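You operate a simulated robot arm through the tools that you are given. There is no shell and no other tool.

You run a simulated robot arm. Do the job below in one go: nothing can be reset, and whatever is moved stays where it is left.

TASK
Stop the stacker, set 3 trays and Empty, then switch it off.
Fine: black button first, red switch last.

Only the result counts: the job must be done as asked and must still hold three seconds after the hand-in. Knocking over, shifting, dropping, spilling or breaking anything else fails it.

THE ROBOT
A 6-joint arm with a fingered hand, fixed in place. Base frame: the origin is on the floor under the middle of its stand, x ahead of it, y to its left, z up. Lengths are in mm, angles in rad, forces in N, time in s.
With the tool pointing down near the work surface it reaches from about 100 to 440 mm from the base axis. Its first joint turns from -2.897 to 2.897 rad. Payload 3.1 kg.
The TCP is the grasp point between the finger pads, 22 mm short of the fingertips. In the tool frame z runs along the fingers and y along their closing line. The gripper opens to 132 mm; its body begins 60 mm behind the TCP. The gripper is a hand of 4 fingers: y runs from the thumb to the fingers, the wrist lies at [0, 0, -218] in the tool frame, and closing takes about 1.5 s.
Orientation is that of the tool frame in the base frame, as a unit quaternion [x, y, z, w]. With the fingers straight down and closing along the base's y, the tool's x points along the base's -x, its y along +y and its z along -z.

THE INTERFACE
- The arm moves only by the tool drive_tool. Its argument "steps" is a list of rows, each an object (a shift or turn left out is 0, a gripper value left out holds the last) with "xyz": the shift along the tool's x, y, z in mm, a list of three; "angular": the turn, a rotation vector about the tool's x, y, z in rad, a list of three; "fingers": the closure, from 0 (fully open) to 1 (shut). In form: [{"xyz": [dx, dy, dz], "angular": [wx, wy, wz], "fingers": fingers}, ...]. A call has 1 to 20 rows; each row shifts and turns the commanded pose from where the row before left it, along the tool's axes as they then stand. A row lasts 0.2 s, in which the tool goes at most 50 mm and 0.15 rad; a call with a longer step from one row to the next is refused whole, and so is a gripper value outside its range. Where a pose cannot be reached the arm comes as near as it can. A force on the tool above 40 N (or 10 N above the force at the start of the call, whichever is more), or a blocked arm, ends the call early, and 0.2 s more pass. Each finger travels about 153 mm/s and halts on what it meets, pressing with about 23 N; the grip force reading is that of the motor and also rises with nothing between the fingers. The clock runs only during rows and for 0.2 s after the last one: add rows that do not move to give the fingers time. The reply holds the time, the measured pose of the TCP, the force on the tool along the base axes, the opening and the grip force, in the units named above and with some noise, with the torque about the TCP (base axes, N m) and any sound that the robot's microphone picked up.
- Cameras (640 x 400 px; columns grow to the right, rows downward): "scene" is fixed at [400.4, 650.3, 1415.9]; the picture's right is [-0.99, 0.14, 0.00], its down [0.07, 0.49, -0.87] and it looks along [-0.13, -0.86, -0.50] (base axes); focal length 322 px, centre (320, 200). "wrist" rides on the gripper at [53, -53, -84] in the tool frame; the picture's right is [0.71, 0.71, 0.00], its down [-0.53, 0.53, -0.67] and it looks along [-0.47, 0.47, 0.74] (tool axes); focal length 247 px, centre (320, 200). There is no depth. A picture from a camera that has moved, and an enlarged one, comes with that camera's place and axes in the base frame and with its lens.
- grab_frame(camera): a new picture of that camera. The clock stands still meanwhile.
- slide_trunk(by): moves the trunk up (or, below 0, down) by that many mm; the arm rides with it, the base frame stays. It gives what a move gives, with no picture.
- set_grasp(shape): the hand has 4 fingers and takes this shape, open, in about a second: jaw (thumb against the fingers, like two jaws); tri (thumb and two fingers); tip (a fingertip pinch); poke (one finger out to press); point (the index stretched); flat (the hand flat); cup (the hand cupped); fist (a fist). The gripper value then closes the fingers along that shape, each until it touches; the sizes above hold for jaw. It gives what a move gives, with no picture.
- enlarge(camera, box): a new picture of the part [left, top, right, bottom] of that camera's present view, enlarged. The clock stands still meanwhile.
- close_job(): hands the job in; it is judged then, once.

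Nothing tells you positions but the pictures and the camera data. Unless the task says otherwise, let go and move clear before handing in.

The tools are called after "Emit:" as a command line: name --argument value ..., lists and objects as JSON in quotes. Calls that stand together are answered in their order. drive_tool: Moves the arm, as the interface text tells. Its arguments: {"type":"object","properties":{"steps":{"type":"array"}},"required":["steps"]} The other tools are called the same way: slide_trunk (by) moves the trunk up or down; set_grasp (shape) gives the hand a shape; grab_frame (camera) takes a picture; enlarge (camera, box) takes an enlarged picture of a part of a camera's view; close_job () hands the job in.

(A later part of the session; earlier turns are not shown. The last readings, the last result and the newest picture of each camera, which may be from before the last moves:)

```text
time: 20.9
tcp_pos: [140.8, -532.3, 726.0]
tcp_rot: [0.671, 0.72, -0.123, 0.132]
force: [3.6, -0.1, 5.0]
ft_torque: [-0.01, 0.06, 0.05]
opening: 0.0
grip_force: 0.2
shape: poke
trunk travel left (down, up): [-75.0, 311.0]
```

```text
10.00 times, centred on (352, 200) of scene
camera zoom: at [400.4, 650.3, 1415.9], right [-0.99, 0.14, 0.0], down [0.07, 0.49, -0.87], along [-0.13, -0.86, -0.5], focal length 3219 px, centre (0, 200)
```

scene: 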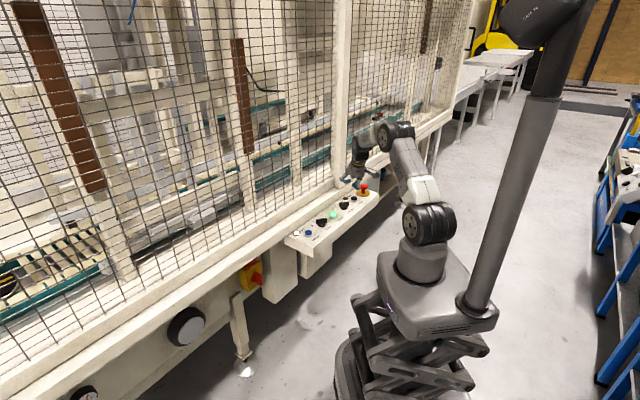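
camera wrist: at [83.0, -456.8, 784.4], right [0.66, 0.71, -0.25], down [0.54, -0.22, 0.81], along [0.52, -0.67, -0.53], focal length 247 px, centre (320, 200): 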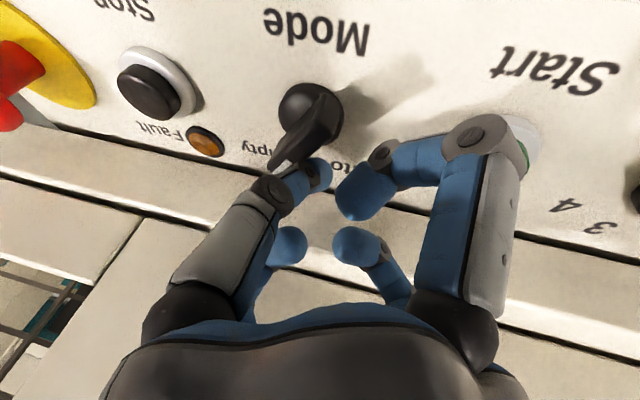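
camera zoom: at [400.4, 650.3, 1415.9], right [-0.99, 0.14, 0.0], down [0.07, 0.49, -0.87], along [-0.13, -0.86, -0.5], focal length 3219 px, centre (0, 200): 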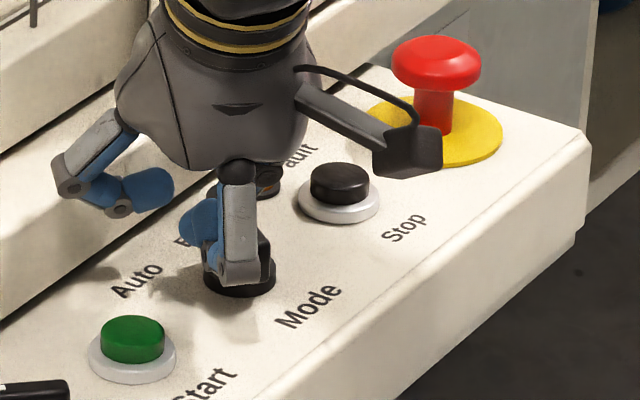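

The handle has turned a lot. I'll look closer at where it points.

Emit:
enlarge --camera "wrist" --box '[220, 60, 380, 160]'

Emit:
enlarge --camera "scene" --box '[328, 190, 360, 210]'

```text
4.00 times, centred on (300, 110) of wrist
camera zoom: at [83.0, -456.8, 784.4], right [0.66, 0.71, -0.25], down [0.54, -0.22, 0.81], along [0.52, -0.67, -0.53], focal length 988 px, centre (400, 560)
```

zoom: 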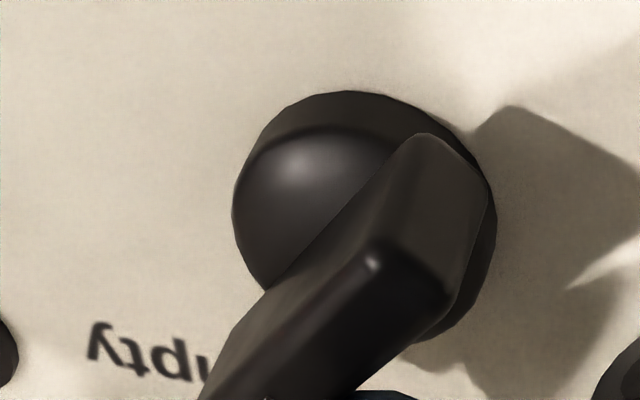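

```text
16.00 times, centred on (344, 200) of scene
camera zoom: at [400.4, 650.3, 1415.9], right [-0.99, 0.14, 0.0], down [0.07, 0.49, -0.87], along [-0.13, -0.86, -0.5], focal length 5150 px, centre (-64, 200)
```

zoom: 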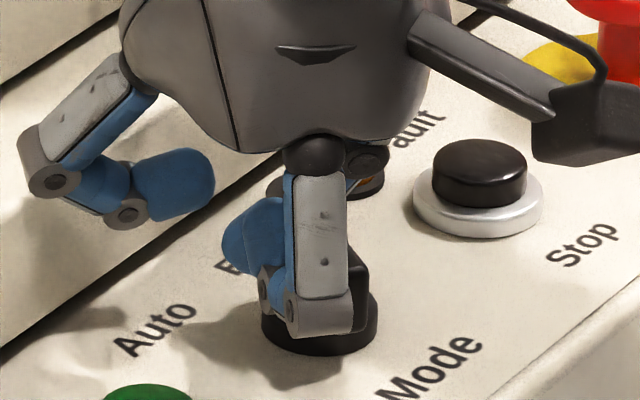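

The pointer is now around 36° right of centre, nearly at Empty. I'll push it the rest of the way to its stop gently.

Emit:
drive_tool --steps '[{"xyz": [-4.7, 0.6, 1.9]}, {"xyz": [-3.73, -0.3, 1.4]}, {"xyz": [0.13, -2.0, -0.05]}, {}]'

Emit:
enlarge --camera "wrist" --box '[220, 40, 420, 165]'

Emit:
enlarge --camera "scene" --box '[328, 190, 360, 210]'

```text
time: 21.9
tcp_pos: [140.7, -540.8, 724.2]
tcp_rot: [0.67, 0.72, -0.122, 0.131]
force: [7.8, 2.0, 3.7]
ft_torque: [-0.02, -0.03, 0.0]
opening: 0.0
grip_force: 0.1
shape: poke
trunk travel left (down, up): [-75.0, 311.0]
```

```text
3.20 times, centred on (320, 102) of wrist
camera zoom: at [82.4, -465.8, 783.7], right [0.66, 0.71, -0.25], down [0.54, -0.22, 0.81], along [0.52, -0.67, -0.53], focal length 790 px, centre (320, 512)
```

zoom: 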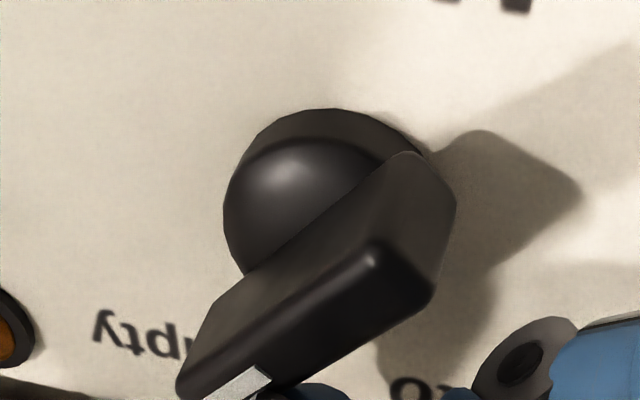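

```text
16.00 times, centred on (344, 200) of scene
camera zoom: at [400.4, 650.3, 1415.9], right [-0.99, 0.14, 0.0], down [0.07, 0.49, -0.87], along [-0.13, -0.86, -0.5], focal length 5150 px, centre (-64, 200)
```

zoom: 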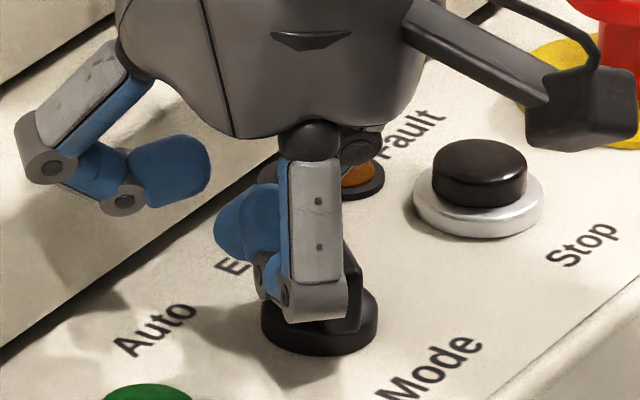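

Emit:
drive_tool --steps '[{"xyz": [0.2, -3.0, -0.08]}, {}]'

Emit:
enlarge --camera "wrist" --box '[220, 40, 420, 165]'

```text
time: 22.4
tcp_pos: [140.0, -542.5, 725.6]
tcp_rot: [0.67, 0.72, -0.123, 0.133]
force: [26.5, 1.9, 11.1]
ft_torque: [0.03, -0.11, 0.03]
opening: 0.2
grip_force: 0.1
shape: poke
trunk travel left (down, up): [-75.0, 311.0]
```

```text
3.20 times, centred on (320, 102) of wrist
camera zoom: at [81.6, -465.9, 784.4], right [0.66, 0.71, -0.25], down [0.54, -0.21, 0.81], along [0.52, -0.67, -0.53], focal length 790 px, centre (320, 512)
```

zoom: 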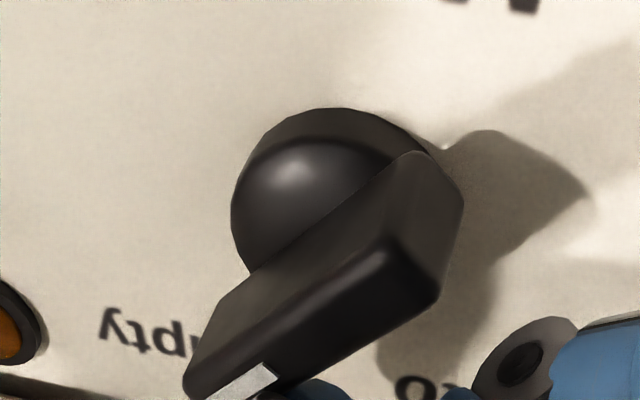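

The handle is hard against its stop at Empty (force rises with no further turn). I'll back off, lift, and travel to the Trays knob's robot side.

Emit:
drive_tool --steps '[{"xyz": [-0.53, 7.97, 0.2]}, {"xyz": [-8.8, 0, -23.35]}, {"xyz": [-8.8, 0, -23.35]}, {"xyz": [22.98, 19.62, -8.65]}, {"xyz": [22.98, 19.62, -8.65]}, {"xyz": [22.98, 19.62, -8.65]}, {"xyz": [22.98, 19.62, -8.65]}, {"xyz": [22.98, 19.62, -8.65]}, {"xyz": [22.98, 19.62, -8.65]}, {}]'

Emit:
grab_frame --camera "wrist"

Emit:
enlarge --camera "scene" --box '[280, 170, 376, 230]'

```text
time: 24.6
tcp_pos: [251.3, -387.7, 774.0]
tcp_rot: [0.67, 0.72, -0.121, 0.132]
force: [-0.3, 0.4, -0.9]
ft_torque: [0.03, 0.05, 0.0]
opening: 0.0
grip_force: 0.0
shape: poke
trunk travel left (down, up): [-75.0, 311.0]
```

```text
taken
camera wrist: at [192.5, -312.2, 833.5], right [0.66, 0.71, -0.25], down [0.54, -0.22, 0.81], along [0.52, -0.67, -0.53], focal length 247 px, centre (320, 200)
```

wrist: 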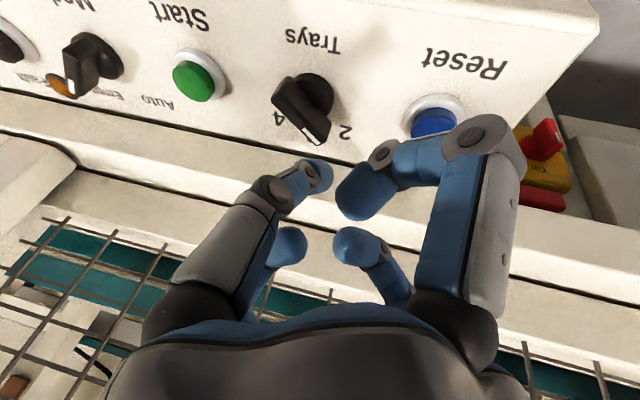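

```text
6.67 times, centred on (328, 200) of scene
camera zoom: at [400.4, 650.3, 1415.9], right [-0.99, 0.14, 0.0], down [0.07, 0.49, -0.87], along [-0.13, -0.86, -0.5], focal length 2146 px, centre (267, 200)
```

zoom: 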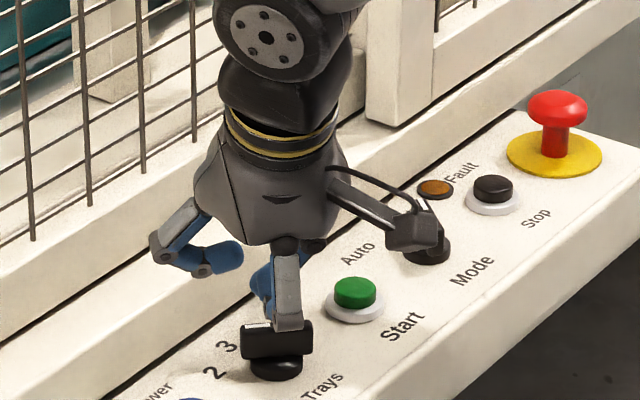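

Emit:
enlarge --camera "wrist" --box '[220, 30, 420, 155]'

Emit:
enlarge --camera "wrist" --box '[20, 0, 180, 100]'

Emit:
enlarge --camera "wrist" --box '[480, 80, 640, 280]'

```text
3.20 times, centred on (320, 92) of wrist
camera zoom: at [192.5, -312.2, 833.5], right [0.66, 0.71, -0.25], down [0.54, -0.22, 0.81], along [0.52, -0.67, -0.53], focal length 790 px, centre (320, 544)
```

zoom: 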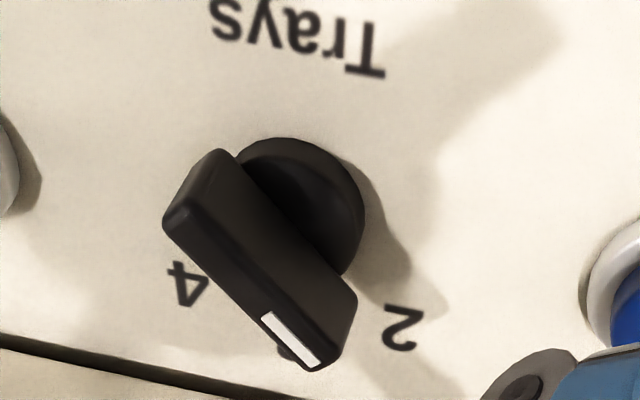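

```text
4.00 times, centred on (100, 50) of wrist
camera zoom: at [192.5, -312.2, 833.5], right [0.66, 0.71, -0.25], down [0.54, -0.22, 0.81], along [0.52, -0.67, -0.53], focal length 988 px, centre (1200, 800)
```

zoom: 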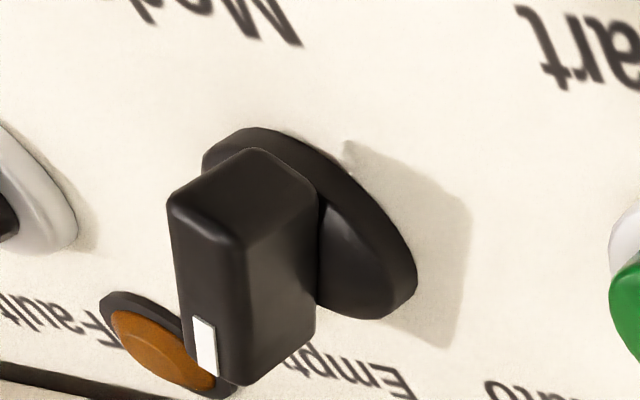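

```text
2.00 times, centred on (560, 180) of wrist
camera zoom: at [192.5, -312.2, 833.5], right [0.66, 0.71, -0.25], down [0.54, -0.22, 0.81], along [0.52, -0.67, -0.53], focal length 494 px, centre (-160, 240)
```

zoom: 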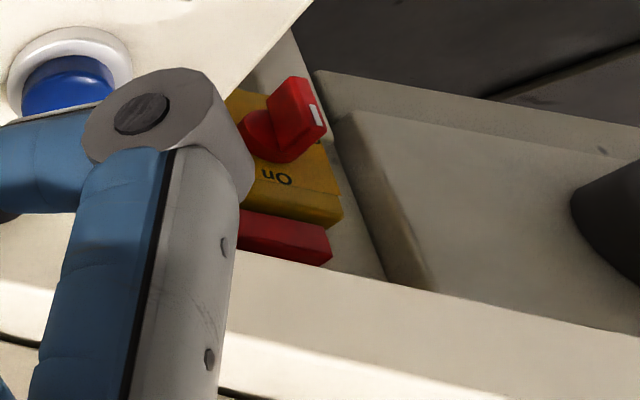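

Mode reads Empty. The Trays knob centre is ≈ (237,-412), pointer at the 2. I'll lower the fingertip beside its pointer end on the robot side.

Emit:
drive_tool --steps '[{"xyz": [6.77, 0.73, 15.23]}, {"xyz": [6.77, 0.73, 15.23]}, {"xyz": [6.77, 0.73, 15.23]}, {}]'

Emit:
grab_frame --camera "wrist"

Emit:
enlarge --camera "scene" --box '[290, 200, 354, 240]'

```text
time: 25.6
tcp_pos: [251.6, -384.0, 723.7]
tcp_rot: [0.67, 0.72, -0.122, 0.131]
force: [-0.5, -0.2, -0.3]
ft_torque: [0.02, -0.02, 0.02]
opening: 0.0
grip_force: 0.1
shape: poke
trunk travel left (down, up): [-75.0, 311.0]
```

```text
taken
camera wrist: at [193.4, -308.1, 783.3], right [0.66, 0.71, -0.25], down [0.54, -0.22, 0.81], along [0.52, -0.67, -0.53], focal length 247 px, centre (320, 200)
```

wrist: 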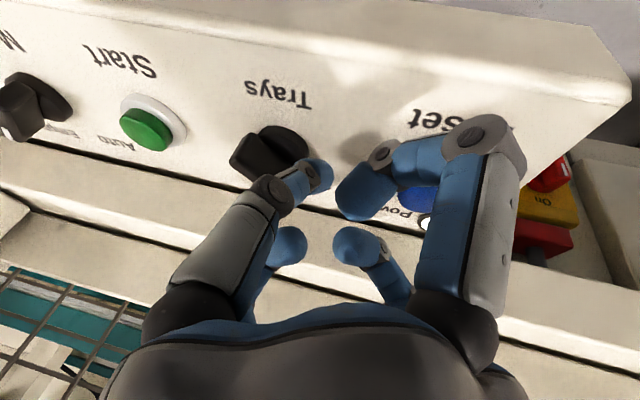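

```text
10.00 times, centred on (322, 220) of scene
camera zoom: at [400.4, 650.3, 1415.9], right [-0.99, 0.14, 0.0], down [0.07, 0.49, -0.87], along [-0.13, -0.86, -0.5], focal length 3219 px, centre (300, 0)
```

zoom: 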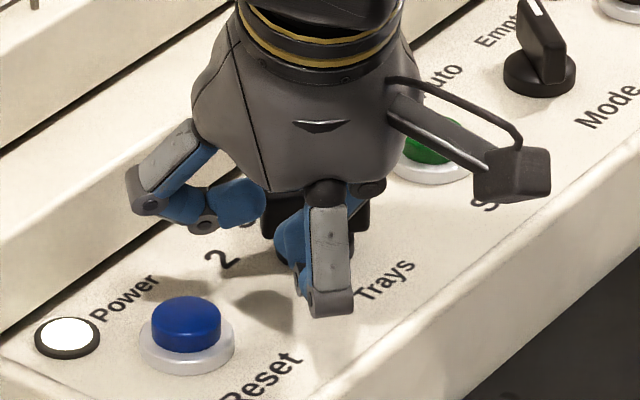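

Emit:
drive_tool --steps '[{"xyz": [-4.07, 1.29, 1.53]}, {"xyz": [-4.07, 1.29, 1.53]}, {"xyz": [-4.07, 1.29, 1.53]}, {"xyz": [-4.07, 1.29, 1.53]}, {"xyz": [-2.8, -0.22, 1.05]}, {}]'

Emit:
enlarge --camera "wrist" --box '[200, 70, 400, 195]'

Emit:
enlarge --camera "scene" --box '[298, 205, 346, 235]'

```text
time: 27.1
tcp_pos: [259.6, -403.2, 724.8]
tcp_rot: [0.67, 0.72, -0.122, 0.131]
force: [0.5, 1.5, -0.9]
ft_torque: [0.01, -0.04, -0.06]
opening: 0.0
grip_force: 0.0
shape: poke
trunk travel left (down, up): [-75.0, 311.0]
```

```text
3.20 times, centred on (300, 132) of wrist
camera zoom: at [201.3, -327.9, 783.4], right [0.66, 0.71, -0.25], down [0.54, -0.22, 0.81], along [0.52, -0.67, -0.53], focal length 790 px, centre (384, 416)
```

zoom: 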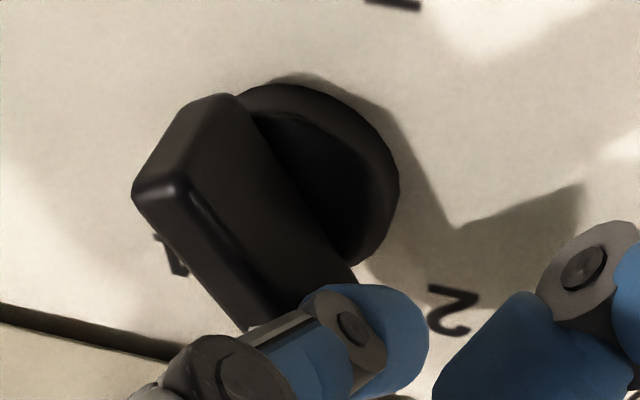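

```text
13.33 times, centred on (322, 220) of scene
camera zoom: at [400.4, 650.3, 1415.9], right [-0.99, 0.14, 0.0], down [0.07, 0.49, -0.87], along [-0.13, -0.86, -0.5], focal length 4292 px, centre (293, -67)
```

zoom: 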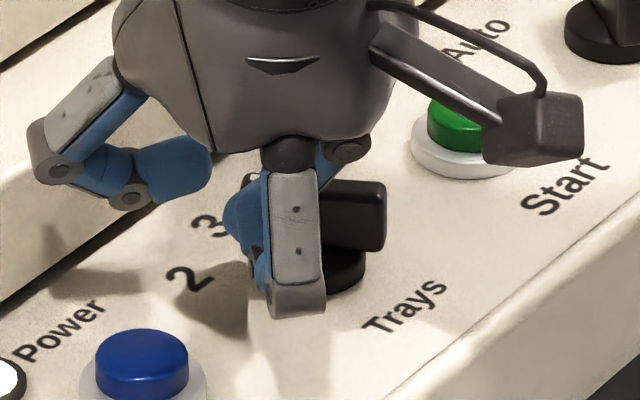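

The handle has started turning (~13° so far). I'll push about 4 mm further and check.

Emit:
drive_tool --steps '[{"xyz": [-1.83, -0.64, 0.69]}, {"xyz": [-1.83, -0.64, 0.69]}, {}]'

Emit:
enlarge --camera "wrist" --box '[200, 70, 400, 195]'

Emit:
enlarge --camera "scene" --box '[298, 205, 346, 235]'

```text
time: 27.9
tcp_pos: [259.8, -407.2, 725.1]
tcp_rot: [0.67, 0.72, -0.123, 0.131]
force: [3.9, 3.3, 1.1]
ft_torque: [0.03, -0.01, -0.01]
opening: 0.1
grip_force: 0.1
shape: poke
trunk travel left (down, up): [-75.0, 311.0]
```

```text
3.20 times, centred on (300, 132) of wrist
camera zoom: at [200.9, -331.3, 784.0], right [0.66, 0.71, -0.25], down [0.54, -0.22, 0.81], along [0.52, -0.67, -0.53], focal length 790 px, centre (384, 416)
```

zoom: 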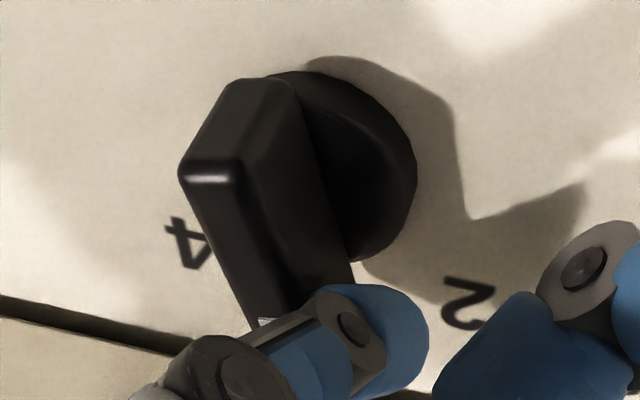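

```text
13.33 times, centred on (322, 220) of scene
camera zoom: at [400.4, 650.3, 1415.9], right [-0.99, 0.14, 0.0], down [0.07, 0.49, -0.87], along [-0.13, -0.86, -0.5], focal length 4292 px, centre (293, -67)
```

zoom: 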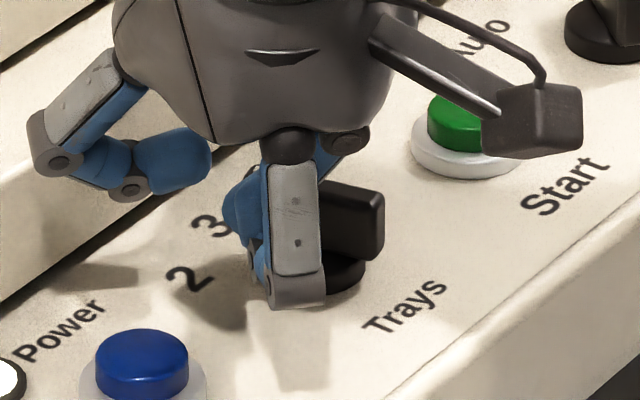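

About 27° turned, roughly 14° to go. Another couple of millimetres.

Emit:
drive_tool --steps '[{"xyz": [-2.2, -0.6, 0.85]}, {}]'

Emit:
enlarge --camera "wrist" --box '[200, 70, 400, 195]'

```text
time: 28.4
tcp_pos: [258.8, -408.6, 725.5]
tcp_rot: [0.67, 0.72, -0.123, 0.131]
force: [4.2, 2.4, 2.0]
ft_torque: [0.01, -0.03, 0.0]
opening: 0.0
grip_force: 0.0
shape: poke
trunk travel left (down, up): [-75.0, 311.0]
```

```text
3.20 times, centred on (300, 132) of wrist
camera zoom: at [200.5, -333.1, 784.0], right [0.66, 0.71, -0.25], down [0.54, -0.22, 0.81], along [0.52, -0.67, -0.53], focal length 790 px, centre (384, 416)
```

zoom: 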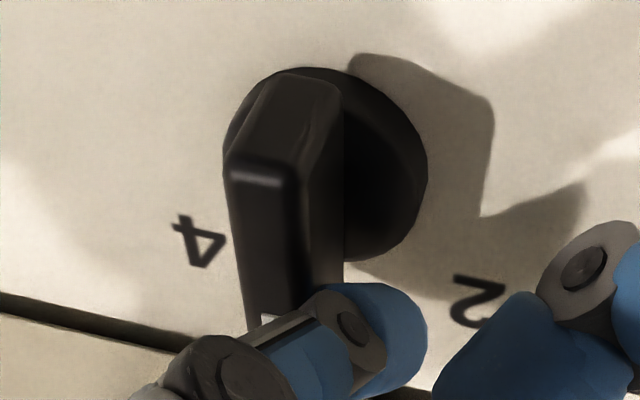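

The pointer now measures about 45° from where it started, straight at 3. I'll back off away from the handle, lift, and inspect.

Emit:
drive_tool --steps '[{"xyz": [5.2, 6.4, -1.96]}, {"xyz": [5.2, 6.4, -1.96]}, {"xyz": [-7.0, 0, -18.7]}, {"xyz": [-7.0, 0, -18.7]}, {"xyz": [-7.0, 0, -18.7]}, {}]'

Emit:
grab_frame --camera "wrist"

Emit:
enlarge --camera "wrist" --box '[180, 40, 380, 165]'

Emit:
enlarge --camera "scene" --box '[280, 180, 376, 240]'

```text
time: 29.9
tcp_pos: [270.3, -395.4, 784.0]
tcp_rot: [0.67, 0.72, -0.122, 0.131]
force: [0.3, 0.1, 0.4]
ft_torque: [0.04, 0.0, 0.0]
opening: 0.2
grip_force: 0.1
shape: poke
trunk travel left (down, up): [-75.0, 311.0]
```

```text
taken
camera wrist: at [212.4, -321.7, 843.5], right [0.66, 0.71, -0.25], down [0.54, -0.22, 0.81], along [0.52, -0.67, -0.53], focal length 247 px, centre (320, 200)
```

wrist: 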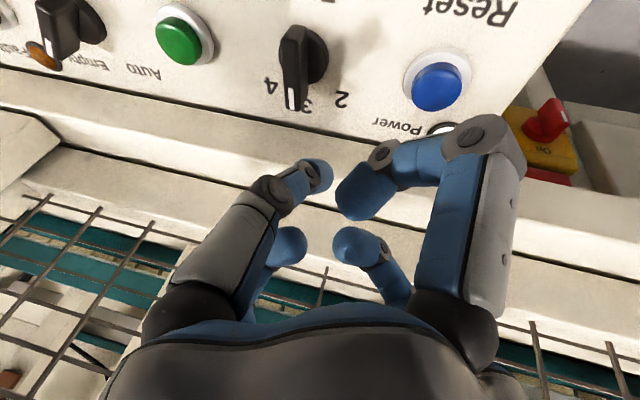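

```text
3.20 times, centred on (280, 102) of wrist
camera zoom: at [212.4, -321.7, 843.5], right [0.66, 0.71, -0.25], down [0.54, -0.22, 0.81], along [0.52, -0.67, -0.53], focal length 790 px, centre (448, 512)
```

zoom: 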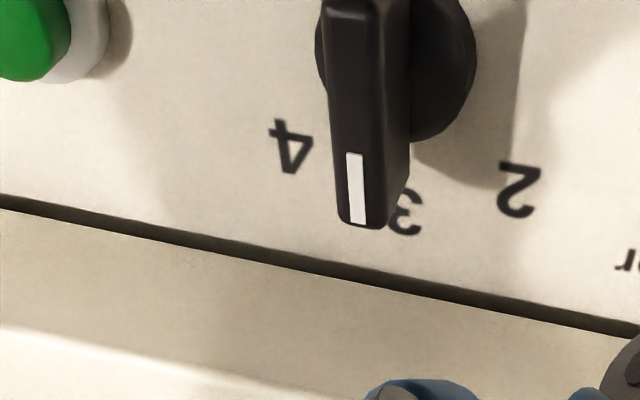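

```text
6.67 times, centred on (328, 210) of scene
camera zoom: at [400.4, 650.3, 1415.9], right [-0.99, 0.14, 0.0], down [0.07, 0.49, -0.87], along [-0.13, -0.86, -0.5], focal length 2146 px, centre (267, 133)
```

zoom: 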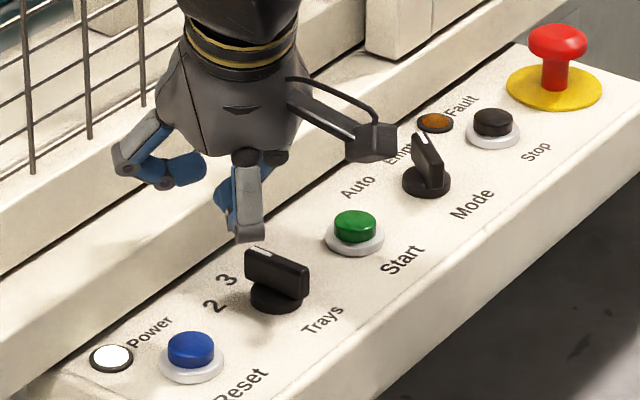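

Trays points at 3, Mode at Empty, Start light is off. Now I'll study the red main switch.

Emit:
enlarge --camera "wrist" --box '[480, 70, 640, 200]'

Emit:
enlarge --camera "scene" --box '[230, 235, 310, 305]'

```text
3.08 times, centred on (560, 135) of wrist
camera zoom: at [212.4, -321.7, 843.5], right [0.66, 0.71, -0.25], down [0.54, -0.22, 0.81], along [0.52, -0.67, -0.53], focal length 760 px, centre (-418, 400)
```

zoom: 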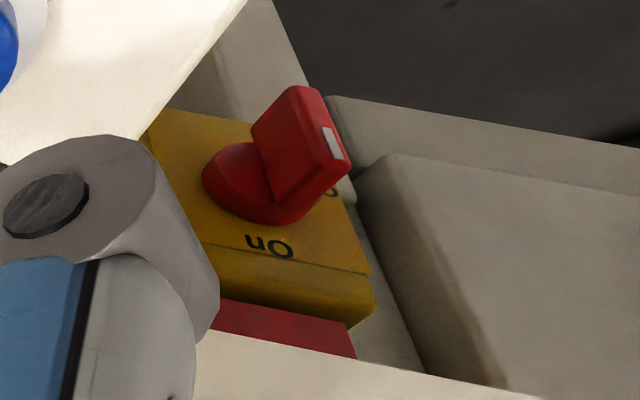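

```text
5.71 times, centred on (270, 270) of scene
camera zoom: at [400.4, 650.3, 1415.9], right [-0.99, 0.14, 0.0], down [0.07, 0.49, -0.87], along [-0.13, -0.86, -0.5], focal length 1839 px, centre (606, -200)
```

zoom: 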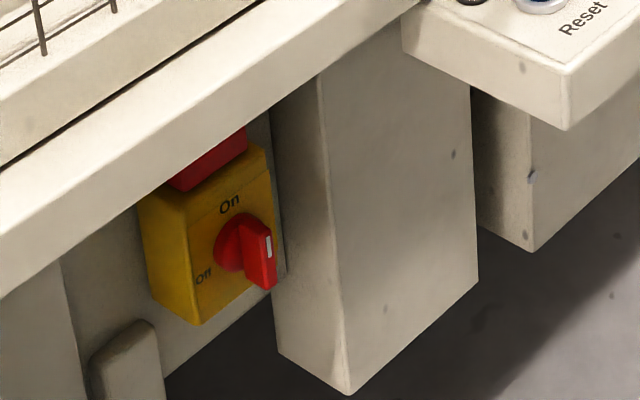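

The switch's handle is vertical (On), centred near z≈540, about 30 mm recessed from the rail; it must turn left 90° to Off. I'll slide the hand along in front of the rail so the wrist camera can see the switch and its surroundings head-on.

Emit:
drive_tool --steps '[{"xyz": [25.9, 18.97, -3.06]}, {"xyz": [25.9, 18.97, -3.06]}, {"xyz": [25.9, 18.97, -3.06]}, {"xyz": [25.9, 18.97, -3.06]}, {"xyz": [25.9, 18.97, -3.06]}, {"xyz": [25.9, 18.97, -3.06]}, {"xyz": [25.9, 18.97, -3.06]}, {}]'

Emit:
grab_frame --camera "wrist"

Emit:
grab_frame --camera "scene"

```text
time: 31.6
tcp_pos: [390.9, -211.5, 740.4]
tcp_rot: [0.671, 0.72, -0.121, 0.131]
force: [-0.2, 0.3, 0.2]
ft_torque: [-0.01, -0.05, -0.03]
opening: 0.1
grip_force: 0.0
shape: poke
trunk travel left (down, up): [-75.0, 311.0]
```

```text
taken
camera wrist: at [331.9, -136.3, 799.4], right [0.66, 0.71, -0.25], down [0.54, -0.22, 0.81], along [0.52, -0.67, -0.53], focal length 247 px, centre (320, 200)
```

wrist: 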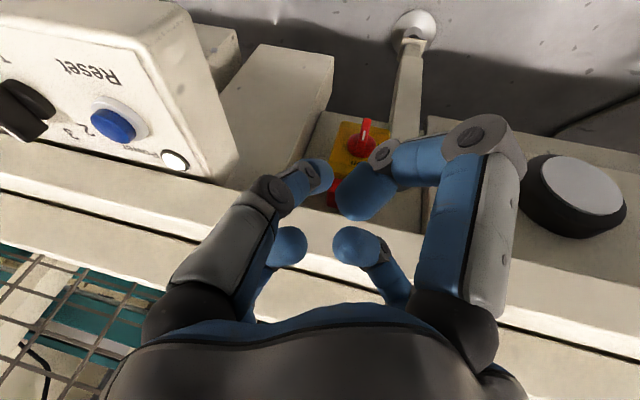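

```text
taken
```

scene: 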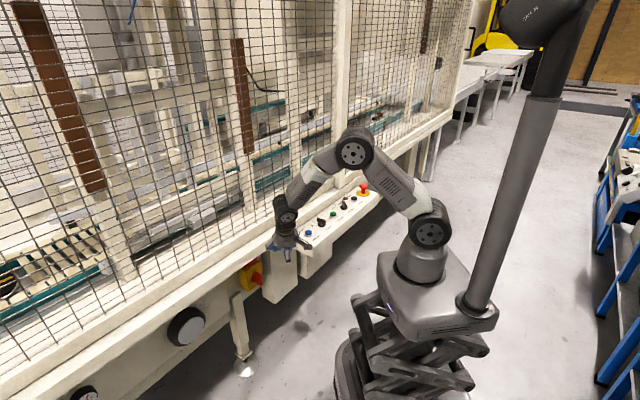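

Emit:
enlarge --camera "wrist" --box '[200, 10, 520, 210]'

Emit:
enlarge --camera "wrist" --box '[300, 90, 440, 180]'

```text
2.00 times, centred on (360, 110) of wrist
camera zoom: at [331.9, -136.3, 799.4], right [0.66, 0.71, -0.25], down [0.54, -0.22, 0.81], along [0.52, -0.67, -0.53], focal length 494 px, centre (240, 380)
```

zoom: 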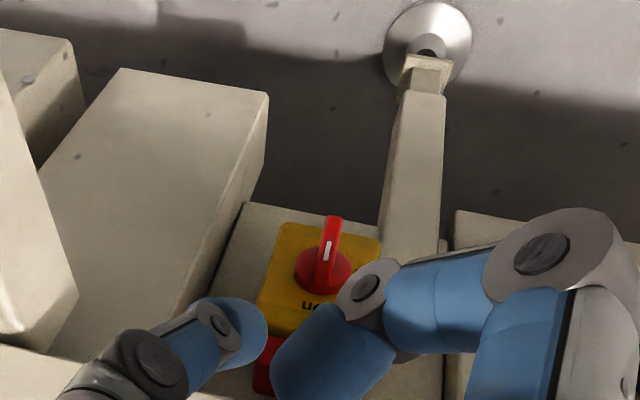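

```text
4.44 times, centred on (370, 135) of wrist
camera zoom: at [331.9, -136.3, 799.4], right [0.66, 0.71, -0.25], down [0.54, -0.22, 0.81], along [0.52, -0.67, -0.53], focal length 1098 px, centre (98, 489)
```

zoom: 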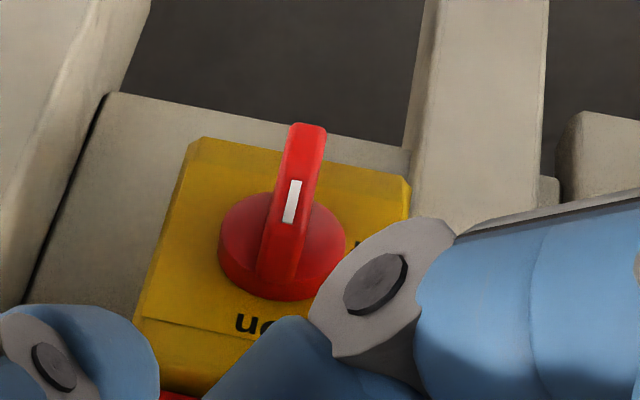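

The post and leg lie behind the switch box (D≈604+), so the front is clear. The handle is a 45 mm vertical plate centred near (u=-141, z=538), protruding to D≈552. I'll rotate the tool to point at the machine, pitched 25° down, with the poking finger's body up-right.

Emit:
drive_tool --steps '[{"angular": [-0.01696, -0.08445, -0.1151]}, {"angular": [-0.01696, -0.08445, -0.1151]}, {"angular": [-0.01696, -0.08445, -0.1151]}, {"angular": [-0.01696, -0.08445, -0.1151]}, {"angular": [-0.01696, -0.08445, -0.1151]}, {"angular": [-0.01696, -0.08445, -0.1151]}, {"angular": [-0.01696, -0.08445, -0.1151]}, {"angular": [-0.01696, -0.08445, -0.1151]}, {"angular": [-0.01696, -0.08445, -0.1151]}, {"angular": [-0.01696, -0.08445, -0.1151]}, {"angular": [-0.01696, -0.08445, -0.1151]}, {}]'

Emit:
grab_frame --camera "wrist"

Emit:
grab_frame --camera "scene"

```text
time: 34.2
tcp_pos: [390.4, -209.2, 741.0]
tcp_rot: [-0.002, 0.844, -0.38, 0.38]
force: [0.7, 0.2, -0.6]
ft_torque: [-0.02, 0.03, 0.04]
opening: 0.0
grip_force: 0.1
shape: poke
trunk travel left (down, up): [-75.0, 311.0]
```

```text
taken
camera wrist: at [284.0, -208.7, 775.6], right [-0.3, 0.3, -0.91], down [0.1, 0.95, 0.28], along [0.95, 0.0, -0.31], focal length 247 px, centre (320, 200)
```

wrist: 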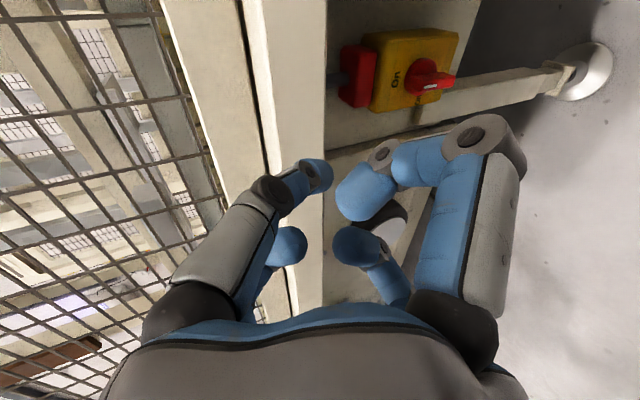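

```text
taken
```

scene: 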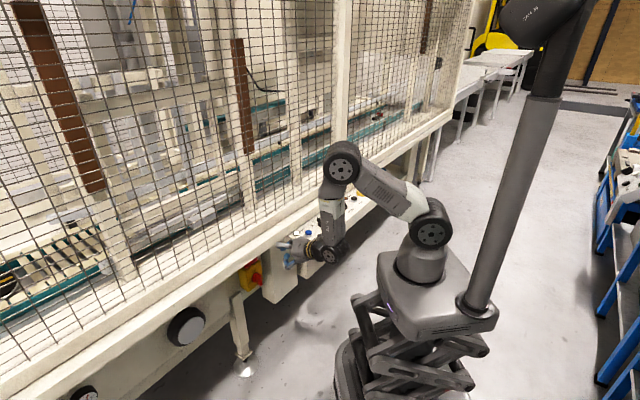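

Orientation is as planned. I'll lower the hand in front of the switch level while staying well out from it.

Emit:
drive_tool --steps '[{"xyz": [19.75, 17.93, 13.58]}, {"xyz": [19.75, 17.93, 13.58]}, {"xyz": [19.75, 17.93, 13.58]}, {"xyz": [19.75, 17.93, 13.58]}, {"xyz": [19.75, 17.93, 13.58]}, {"xyz": [19.75, 17.93, 13.58]}, {}]'

Emit:
grab_frame --camera "wrist"

Emit:
enlarge --camera "scene" --box '[220, 200, 380, 300]'

```text
time: 35.9
tcp_pos: [389.7, -220.8, 560.1]
tcp_rot: [0.0, 0.843, -0.38, 0.38]
force: [-0.6, 0.2, 0.3]
ft_torque: [0.0, 0.02, -0.01]
opening: 0.1
grip_force: 0.1
shape: poke
trunk travel left (down, up): [-75.0, 311.0]
```

```text
taken
camera wrist: at [283.4, -219.0, 595.6], right [-0.3, 0.3, -0.91], down [0.1, 0.95, 0.28], along [0.95, 0.0, -0.31], focal length 247 px, centre (320, 200)
```

wrist: 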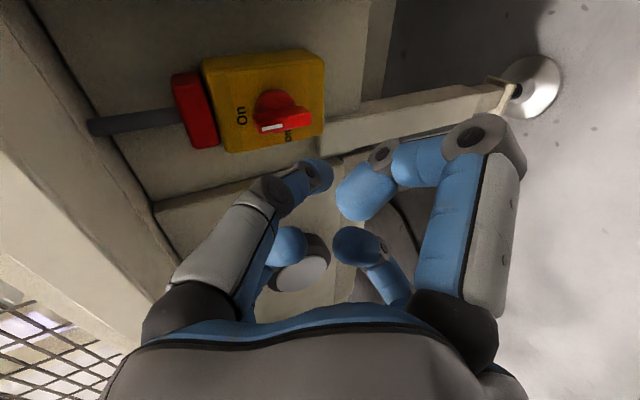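

```text
4.00 times, centred on (300, 250) of scene
camera zoom: at [400.4, 650.3, 1415.9], right [-0.99, 0.14, 0.0], down [0.07, 0.49, -0.87], along [-0.13, -0.86, -0.5], focal length 1288 px, centre (400, 0)
```

zoom: 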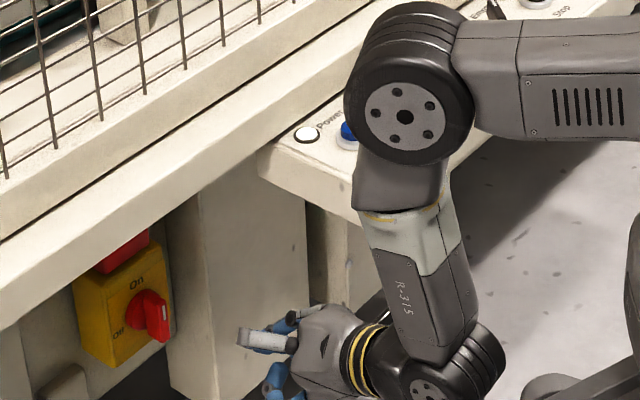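

Emit:
enlarge --camera "wrist" --box '[190, 40, 350, 140]'

```text
4.00 times, centred on (270, 90) of wrist
camera zoom: at [283.4, -219.0, 595.6], right [-0.3, 0.3, -0.91], down [0.1, 0.95, 0.28], along [0.95, 0.0, -0.31], focal length 988 px, centre (520, 640)
```

zoom: 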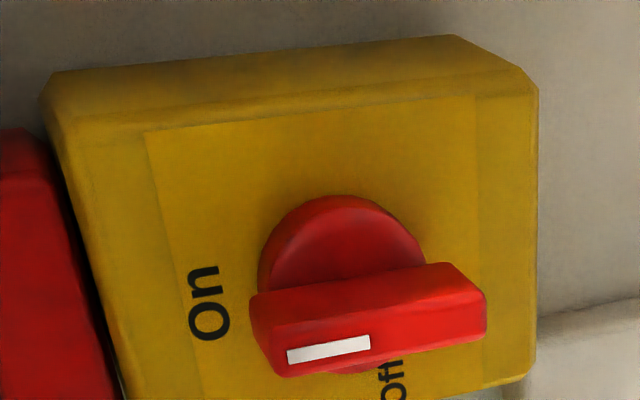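

The switch localizes consistently: handle outer edge D=552, u=-141, z 513–562. I'll advance the tip to just short of the handle's right side and check.

Emit:
drive_tool --steps '[{"xyz": [-9.33, -8.6, 26.5]}, {"xyz": [-9.33, -8.6, 26.5]}, {"xyz": [-9.33, -8.6, 26.5]}, {}]'

Emit:
grab_frame --camera "wrist"

Emit:
enlarge --camera "scene" --box '[220, 235, 316, 295]'

```text
time: 36.9
tcp_pos: [452.1, -283.0, 563.9]
tcp_rot: [-0.001, 0.844, -0.38, 0.379]
force: [-1.5, 0.3, 0.6]
ft_torque: [0.0, 0.01, 0.03]
opening: 0.0
grip_force: 0.0
shape: poke
trunk travel left (down, up): [-75.0, 311.0]
```

```text
taken
camera wrist: at [345.4, -281.8, 597.4], right [-0.3, 0.3, -0.91], down [0.1, 0.95, 0.28], along [0.95, 0.0, -0.31], focal length 247 px, centre (320, 200)
```

wrist: 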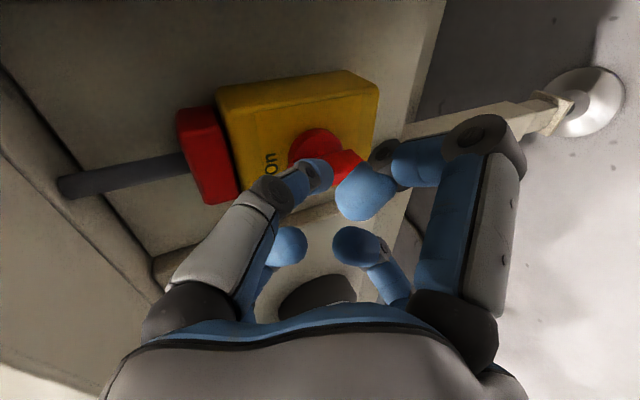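

```text
6.67 times, centred on (268, 265) of scene
camera zoom: at [400.4, 650.3, 1415.9], right [-0.99, 0.14, 0.0], down [0.07, 0.49, -0.87], along [-0.13, -0.86, -0.5], focal length 2146 px, centre (667, -233)
```

zoom: 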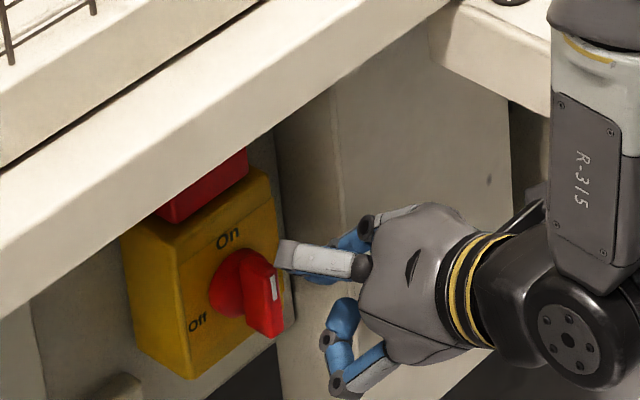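

Clear so far. I'll advance 30 mm so the fingertip sits alongside the handle's upper right side.

Emit:
drive_tool --steps '[{"xyz": [-2.75, -1.9, 9.5]}, {"xyz": [-2.75, -1.9, 9.5]}, {"xyz": [-2.75, -1.9, 9.5]}, {}]'

Emit:
grab_frame --camera "wrist"

Emit:
enlarge --camera "wrist" --box '[200, 90, 400, 215]'

Emit:
enlarge --camera "scene" --box '[230, 250, 294, 290]'

```text
time: 37.9
tcp_pos: [474.5, -302.4, 559.9]
tcp_rot: [0.0, 0.843, -0.381, 0.379]
force: [0.6, 0.0, 0.2]
ft_torque: [-0.02, 0.04, -0.01]
opening: 0.0
grip_force: 0.1
shape: poke
trunk travel left (down, up): [-75.0, 311.0]
```

```text
taken
camera wrist: at [368.2, -301.4, 594.7], right [-0.3, 0.3, -0.91], down [0.1, 0.95, 0.28], along [0.95, 0.0, -0.31], focal length 247 px, centre (320, 200)
```

wrist: 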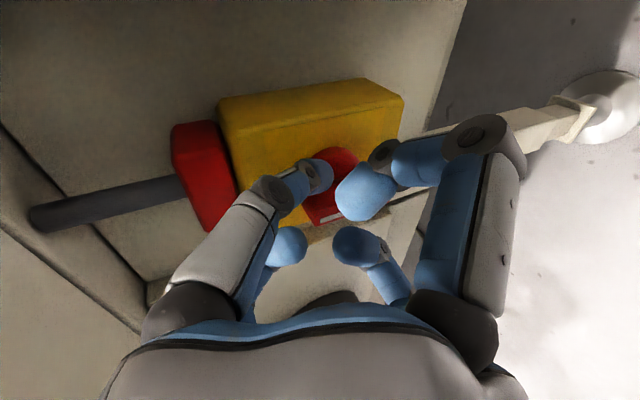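

```text
3.20 times, centred on (300, 152) of wrist
camera zoom: at [368.2, -301.4, 594.7], right [-0.3, 0.3, -0.91], down [0.1, 0.95, 0.28], along [0.95, 0.0, -0.31], focal length 790 px, centre (384, 352)
```

zoom: 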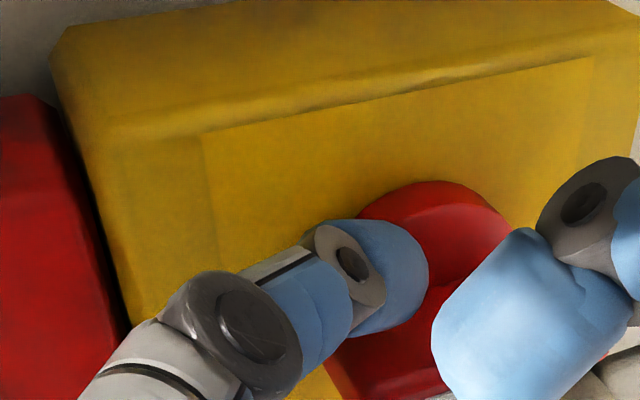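

```text
10.00 times, centred on (262, 270) of scene
camera zoom: at [400.4, 650.3, 1415.9], right [-0.99, 0.14, 0.0], down [0.07, 0.49, -0.87], along [-0.13, -0.86, -0.5], focal length 3219 px, centre (900, -500)
```

zoom: 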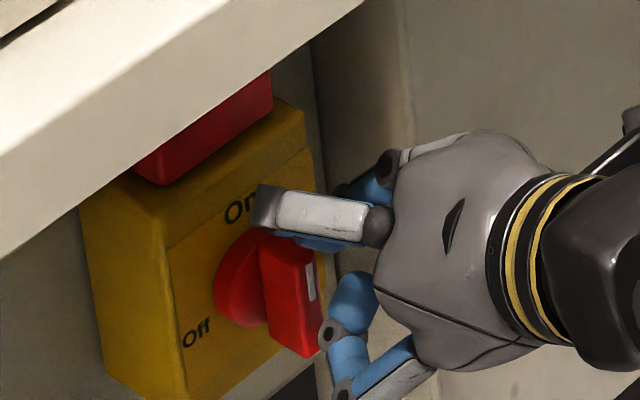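

The fingertip is beside the handle's upper right face. I'll begin pushing its top to the left.

Emit:
drive_tool --steps '[{"xyz": [-2.75, 2.76, 0]}, {"xyz": [-2.75, 2.76, 0]}, {"xyz": [-4.65, 1.58, -1.01]}, {"xyz": [-4.65, 1.58, -1.01]}, {}]'

Emit:
grab_frame --camera "wrist"

Emit:
enlarge --camera "scene" --box '[230, 250, 294, 290]'

```text
time: 39.0
tcp_pos: [486.3, -290.0, 564.6]
tcp_rot: [0.0, 0.843, -0.38, 0.38]
force: [-5.0, -4.5, -1.0]
ft_torque: [-0.06, 0.1, -0.11]
opening: 0.0
grip_force: 0.1
shape: poke
trunk travel left (down, up): [-75.0, 311.0]
```

```text
taken
camera wrist: at [380.3, -288.8, 599.1], right [-0.3, 0.3, -0.91], down [0.1, 0.95, 0.28], along [0.95, 0.0, -0.31], focal length 247 px, centre (320, 200)
```

wrist: 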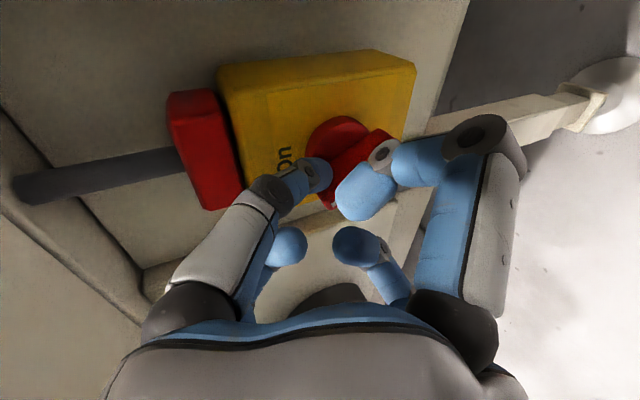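

```text
10.00 times, centred on (262, 270) of scene
camera zoom: at [400.4, 650.3, 1415.9], right [-0.99, 0.14, 0.0], down [0.07, 0.49, -0.87], along [-0.13, -0.86, -0.5], focal length 3219 px, centre (900, -500)
```

zoom: 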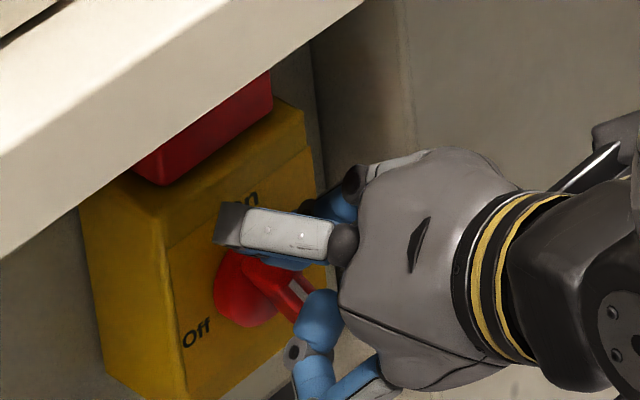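

The handle is turning. Continuing along the arc.

Emit:
drive_tool --steps '[{"xyz": [-3.48, 3.87, 0.12]}, {"xyz": [-3.48, 3.87, 0.12]}, {}]'

Emit:
enlarge --camera "wrist" --box '[220, 90, 420, 215]'

Emit:
enlarge --camera "scene" --box '[230, 250, 294, 290]'

```text
time: 39.9
tcp_pos: [494.7, -282.3, 564.4]
tcp_rot: [0.0, 0.843, -0.38, 0.381]
force: [-3.3, -4.1, 1.2]
ft_torque: [-0.03, 0.03, -0.06]
opening: 0.1
grip_force: 0.1
shape: poke
trunk travel left (down, up): [-75.0, 311.0]
```

```text
3.20 times, centred on (320, 152) of wrist
camera zoom: at [388.4, -281.6, 598.8], right [-0.3, 0.3, -0.91], down [0.1, 0.95, 0.28], along [0.95, 0.0, -0.31], focal length 790 px, centre (320, 352)
```

zoom: 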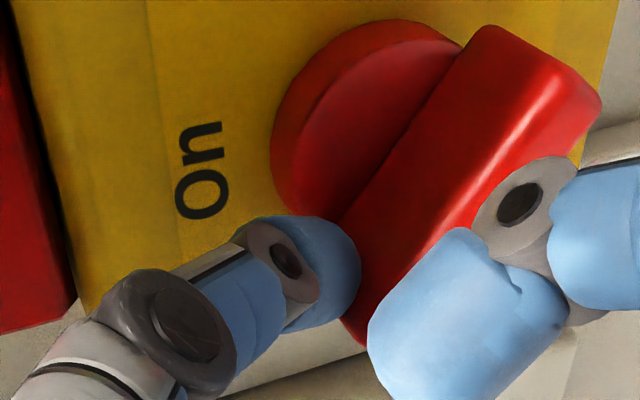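

```text
10.00 times, centred on (262, 270) of scene
camera zoom: at [400.4, 650.3, 1415.9], right [-0.99, 0.14, 0.0], down [0.07, 0.49, -0.87], along [-0.13, -0.86, -0.5], focal length 3219 px, centre (900, -500)
```

zoom: 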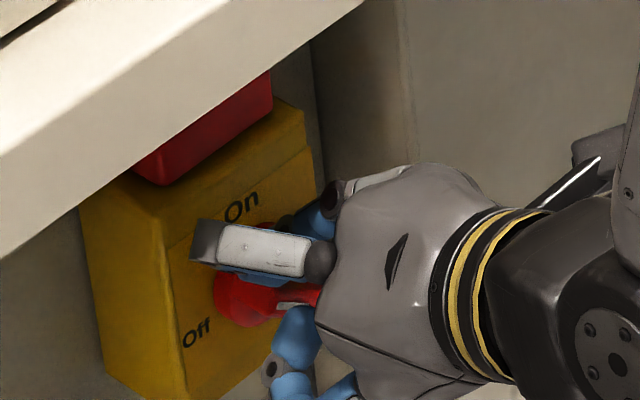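

Roughly two thirds turned. Now curving down toward the Off position.

Emit:
drive_tool --steps '[{"xyz": [-1.5, 4.6, 0.9]}, {"xyz": [0.3, 4.5, 1.7]}, {}]'

Emit:
enlarge --camera "wrist" --box '[220, 90, 420, 215]'

Emit:
enlarge --camera "scene" --box '[230, 250, 294, 290]'

```text
time: 40.6
tcp_pos: [499.6, -277.3, 557.1]
tcp_rot: [-0.001, 0.843, -0.379, 0.381]
force: [-2.1, -3.8, 3.8]
ft_torque: [-0.09, -0.08, -0.07]
opening: 0.0
grip_force: 0.1
shape: poke
trunk travel left (down, up): [-75.0, 311.0]
```

```text
3.20 times, centred on (320, 152) of wrist
camera zoom: at [393.0, -276.6, 592.6], right [-0.3, 0.3, -0.91], down [0.1, 0.95, 0.28], along [0.95, 0.0, -0.31], focal length 790 px, centre (320, 352)
```

zoom: 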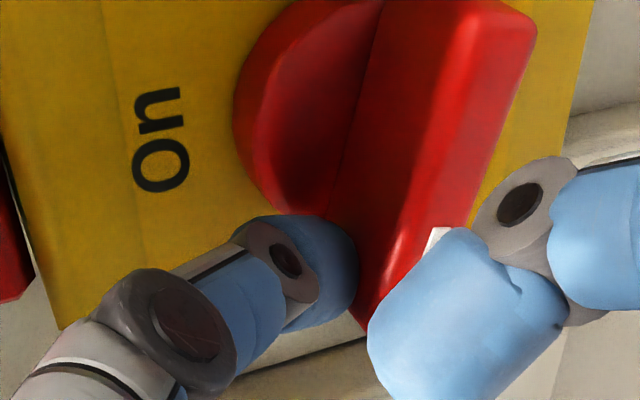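

```text
10.00 times, centred on (262, 270) of scene
camera zoom: at [400.4, 650.3, 1415.9], right [-0.99, 0.14, 0.0], down [0.07, 0.49, -0.87], along [-0.13, -0.86, -0.5], focal length 3219 px, centre (900, -500)
```

zoom: 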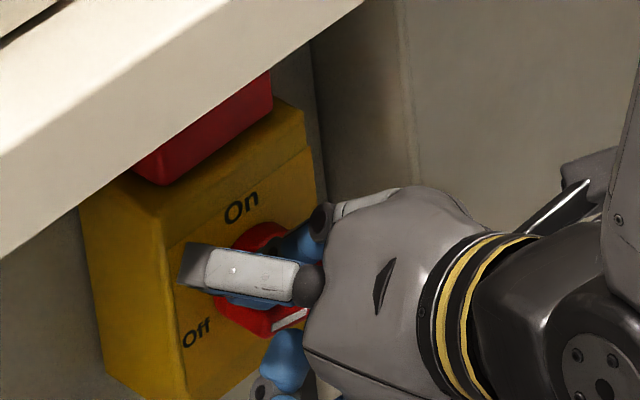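

About 77° turned; roughly 13° remain. Pushing down a bit more.

Emit:
drive_tool --steps '[{"xyz": [1.86, 3.27, 1.69]}, {"xyz": [1.92, 1.92, 1.26]}, {}]'

Emit:
enlarge --camera "wrist" --box '[220, 60, 420, 185]'

Emit:
enlarge --camera "scene" --box '[230, 250, 294, 290]'

```text
time: 41.5
tcp_pos: [499.9, -275.1, 553.2]
tcp_rot: [0.0, 0.841, -0.382, 0.383]
force: [-0.7, 7.3, 23.1]
ft_torque: [-0.3, -0.21, 0.09]
opening: 0.0
grip_force: 0.1
shape: poke
trunk travel left (down, up): [-75.0, 311.0]
```

```text
3.20 times, centred on (320, 122) of wrist
camera zoom: at [394.6, -275.4, 587.5], right [-0.29, 0.29, -0.91], down [0.09, 0.96, 0.28], along [0.95, 0.0, -0.31], focal length 790 px, centre (320, 448)
```

zoom: 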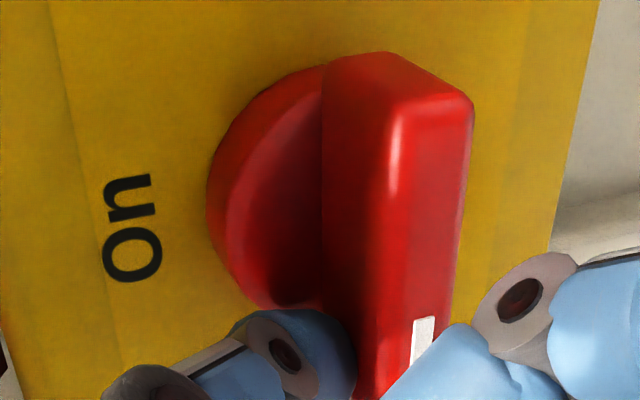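

```text
10.00 times, centred on (262, 270) of scene
camera zoom: at [400.4, 650.3, 1415.9], right [-0.99, 0.14, 0.0], down [0.07, 0.49, -0.87], along [-0.13, -0.86, -0.5], focal length 3219 px, centre (900, -500)
```

zoom: 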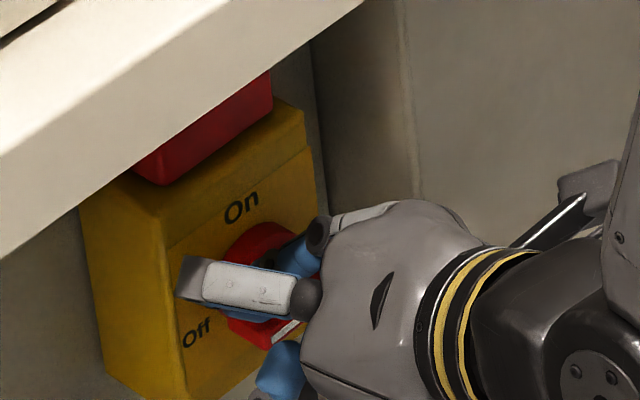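

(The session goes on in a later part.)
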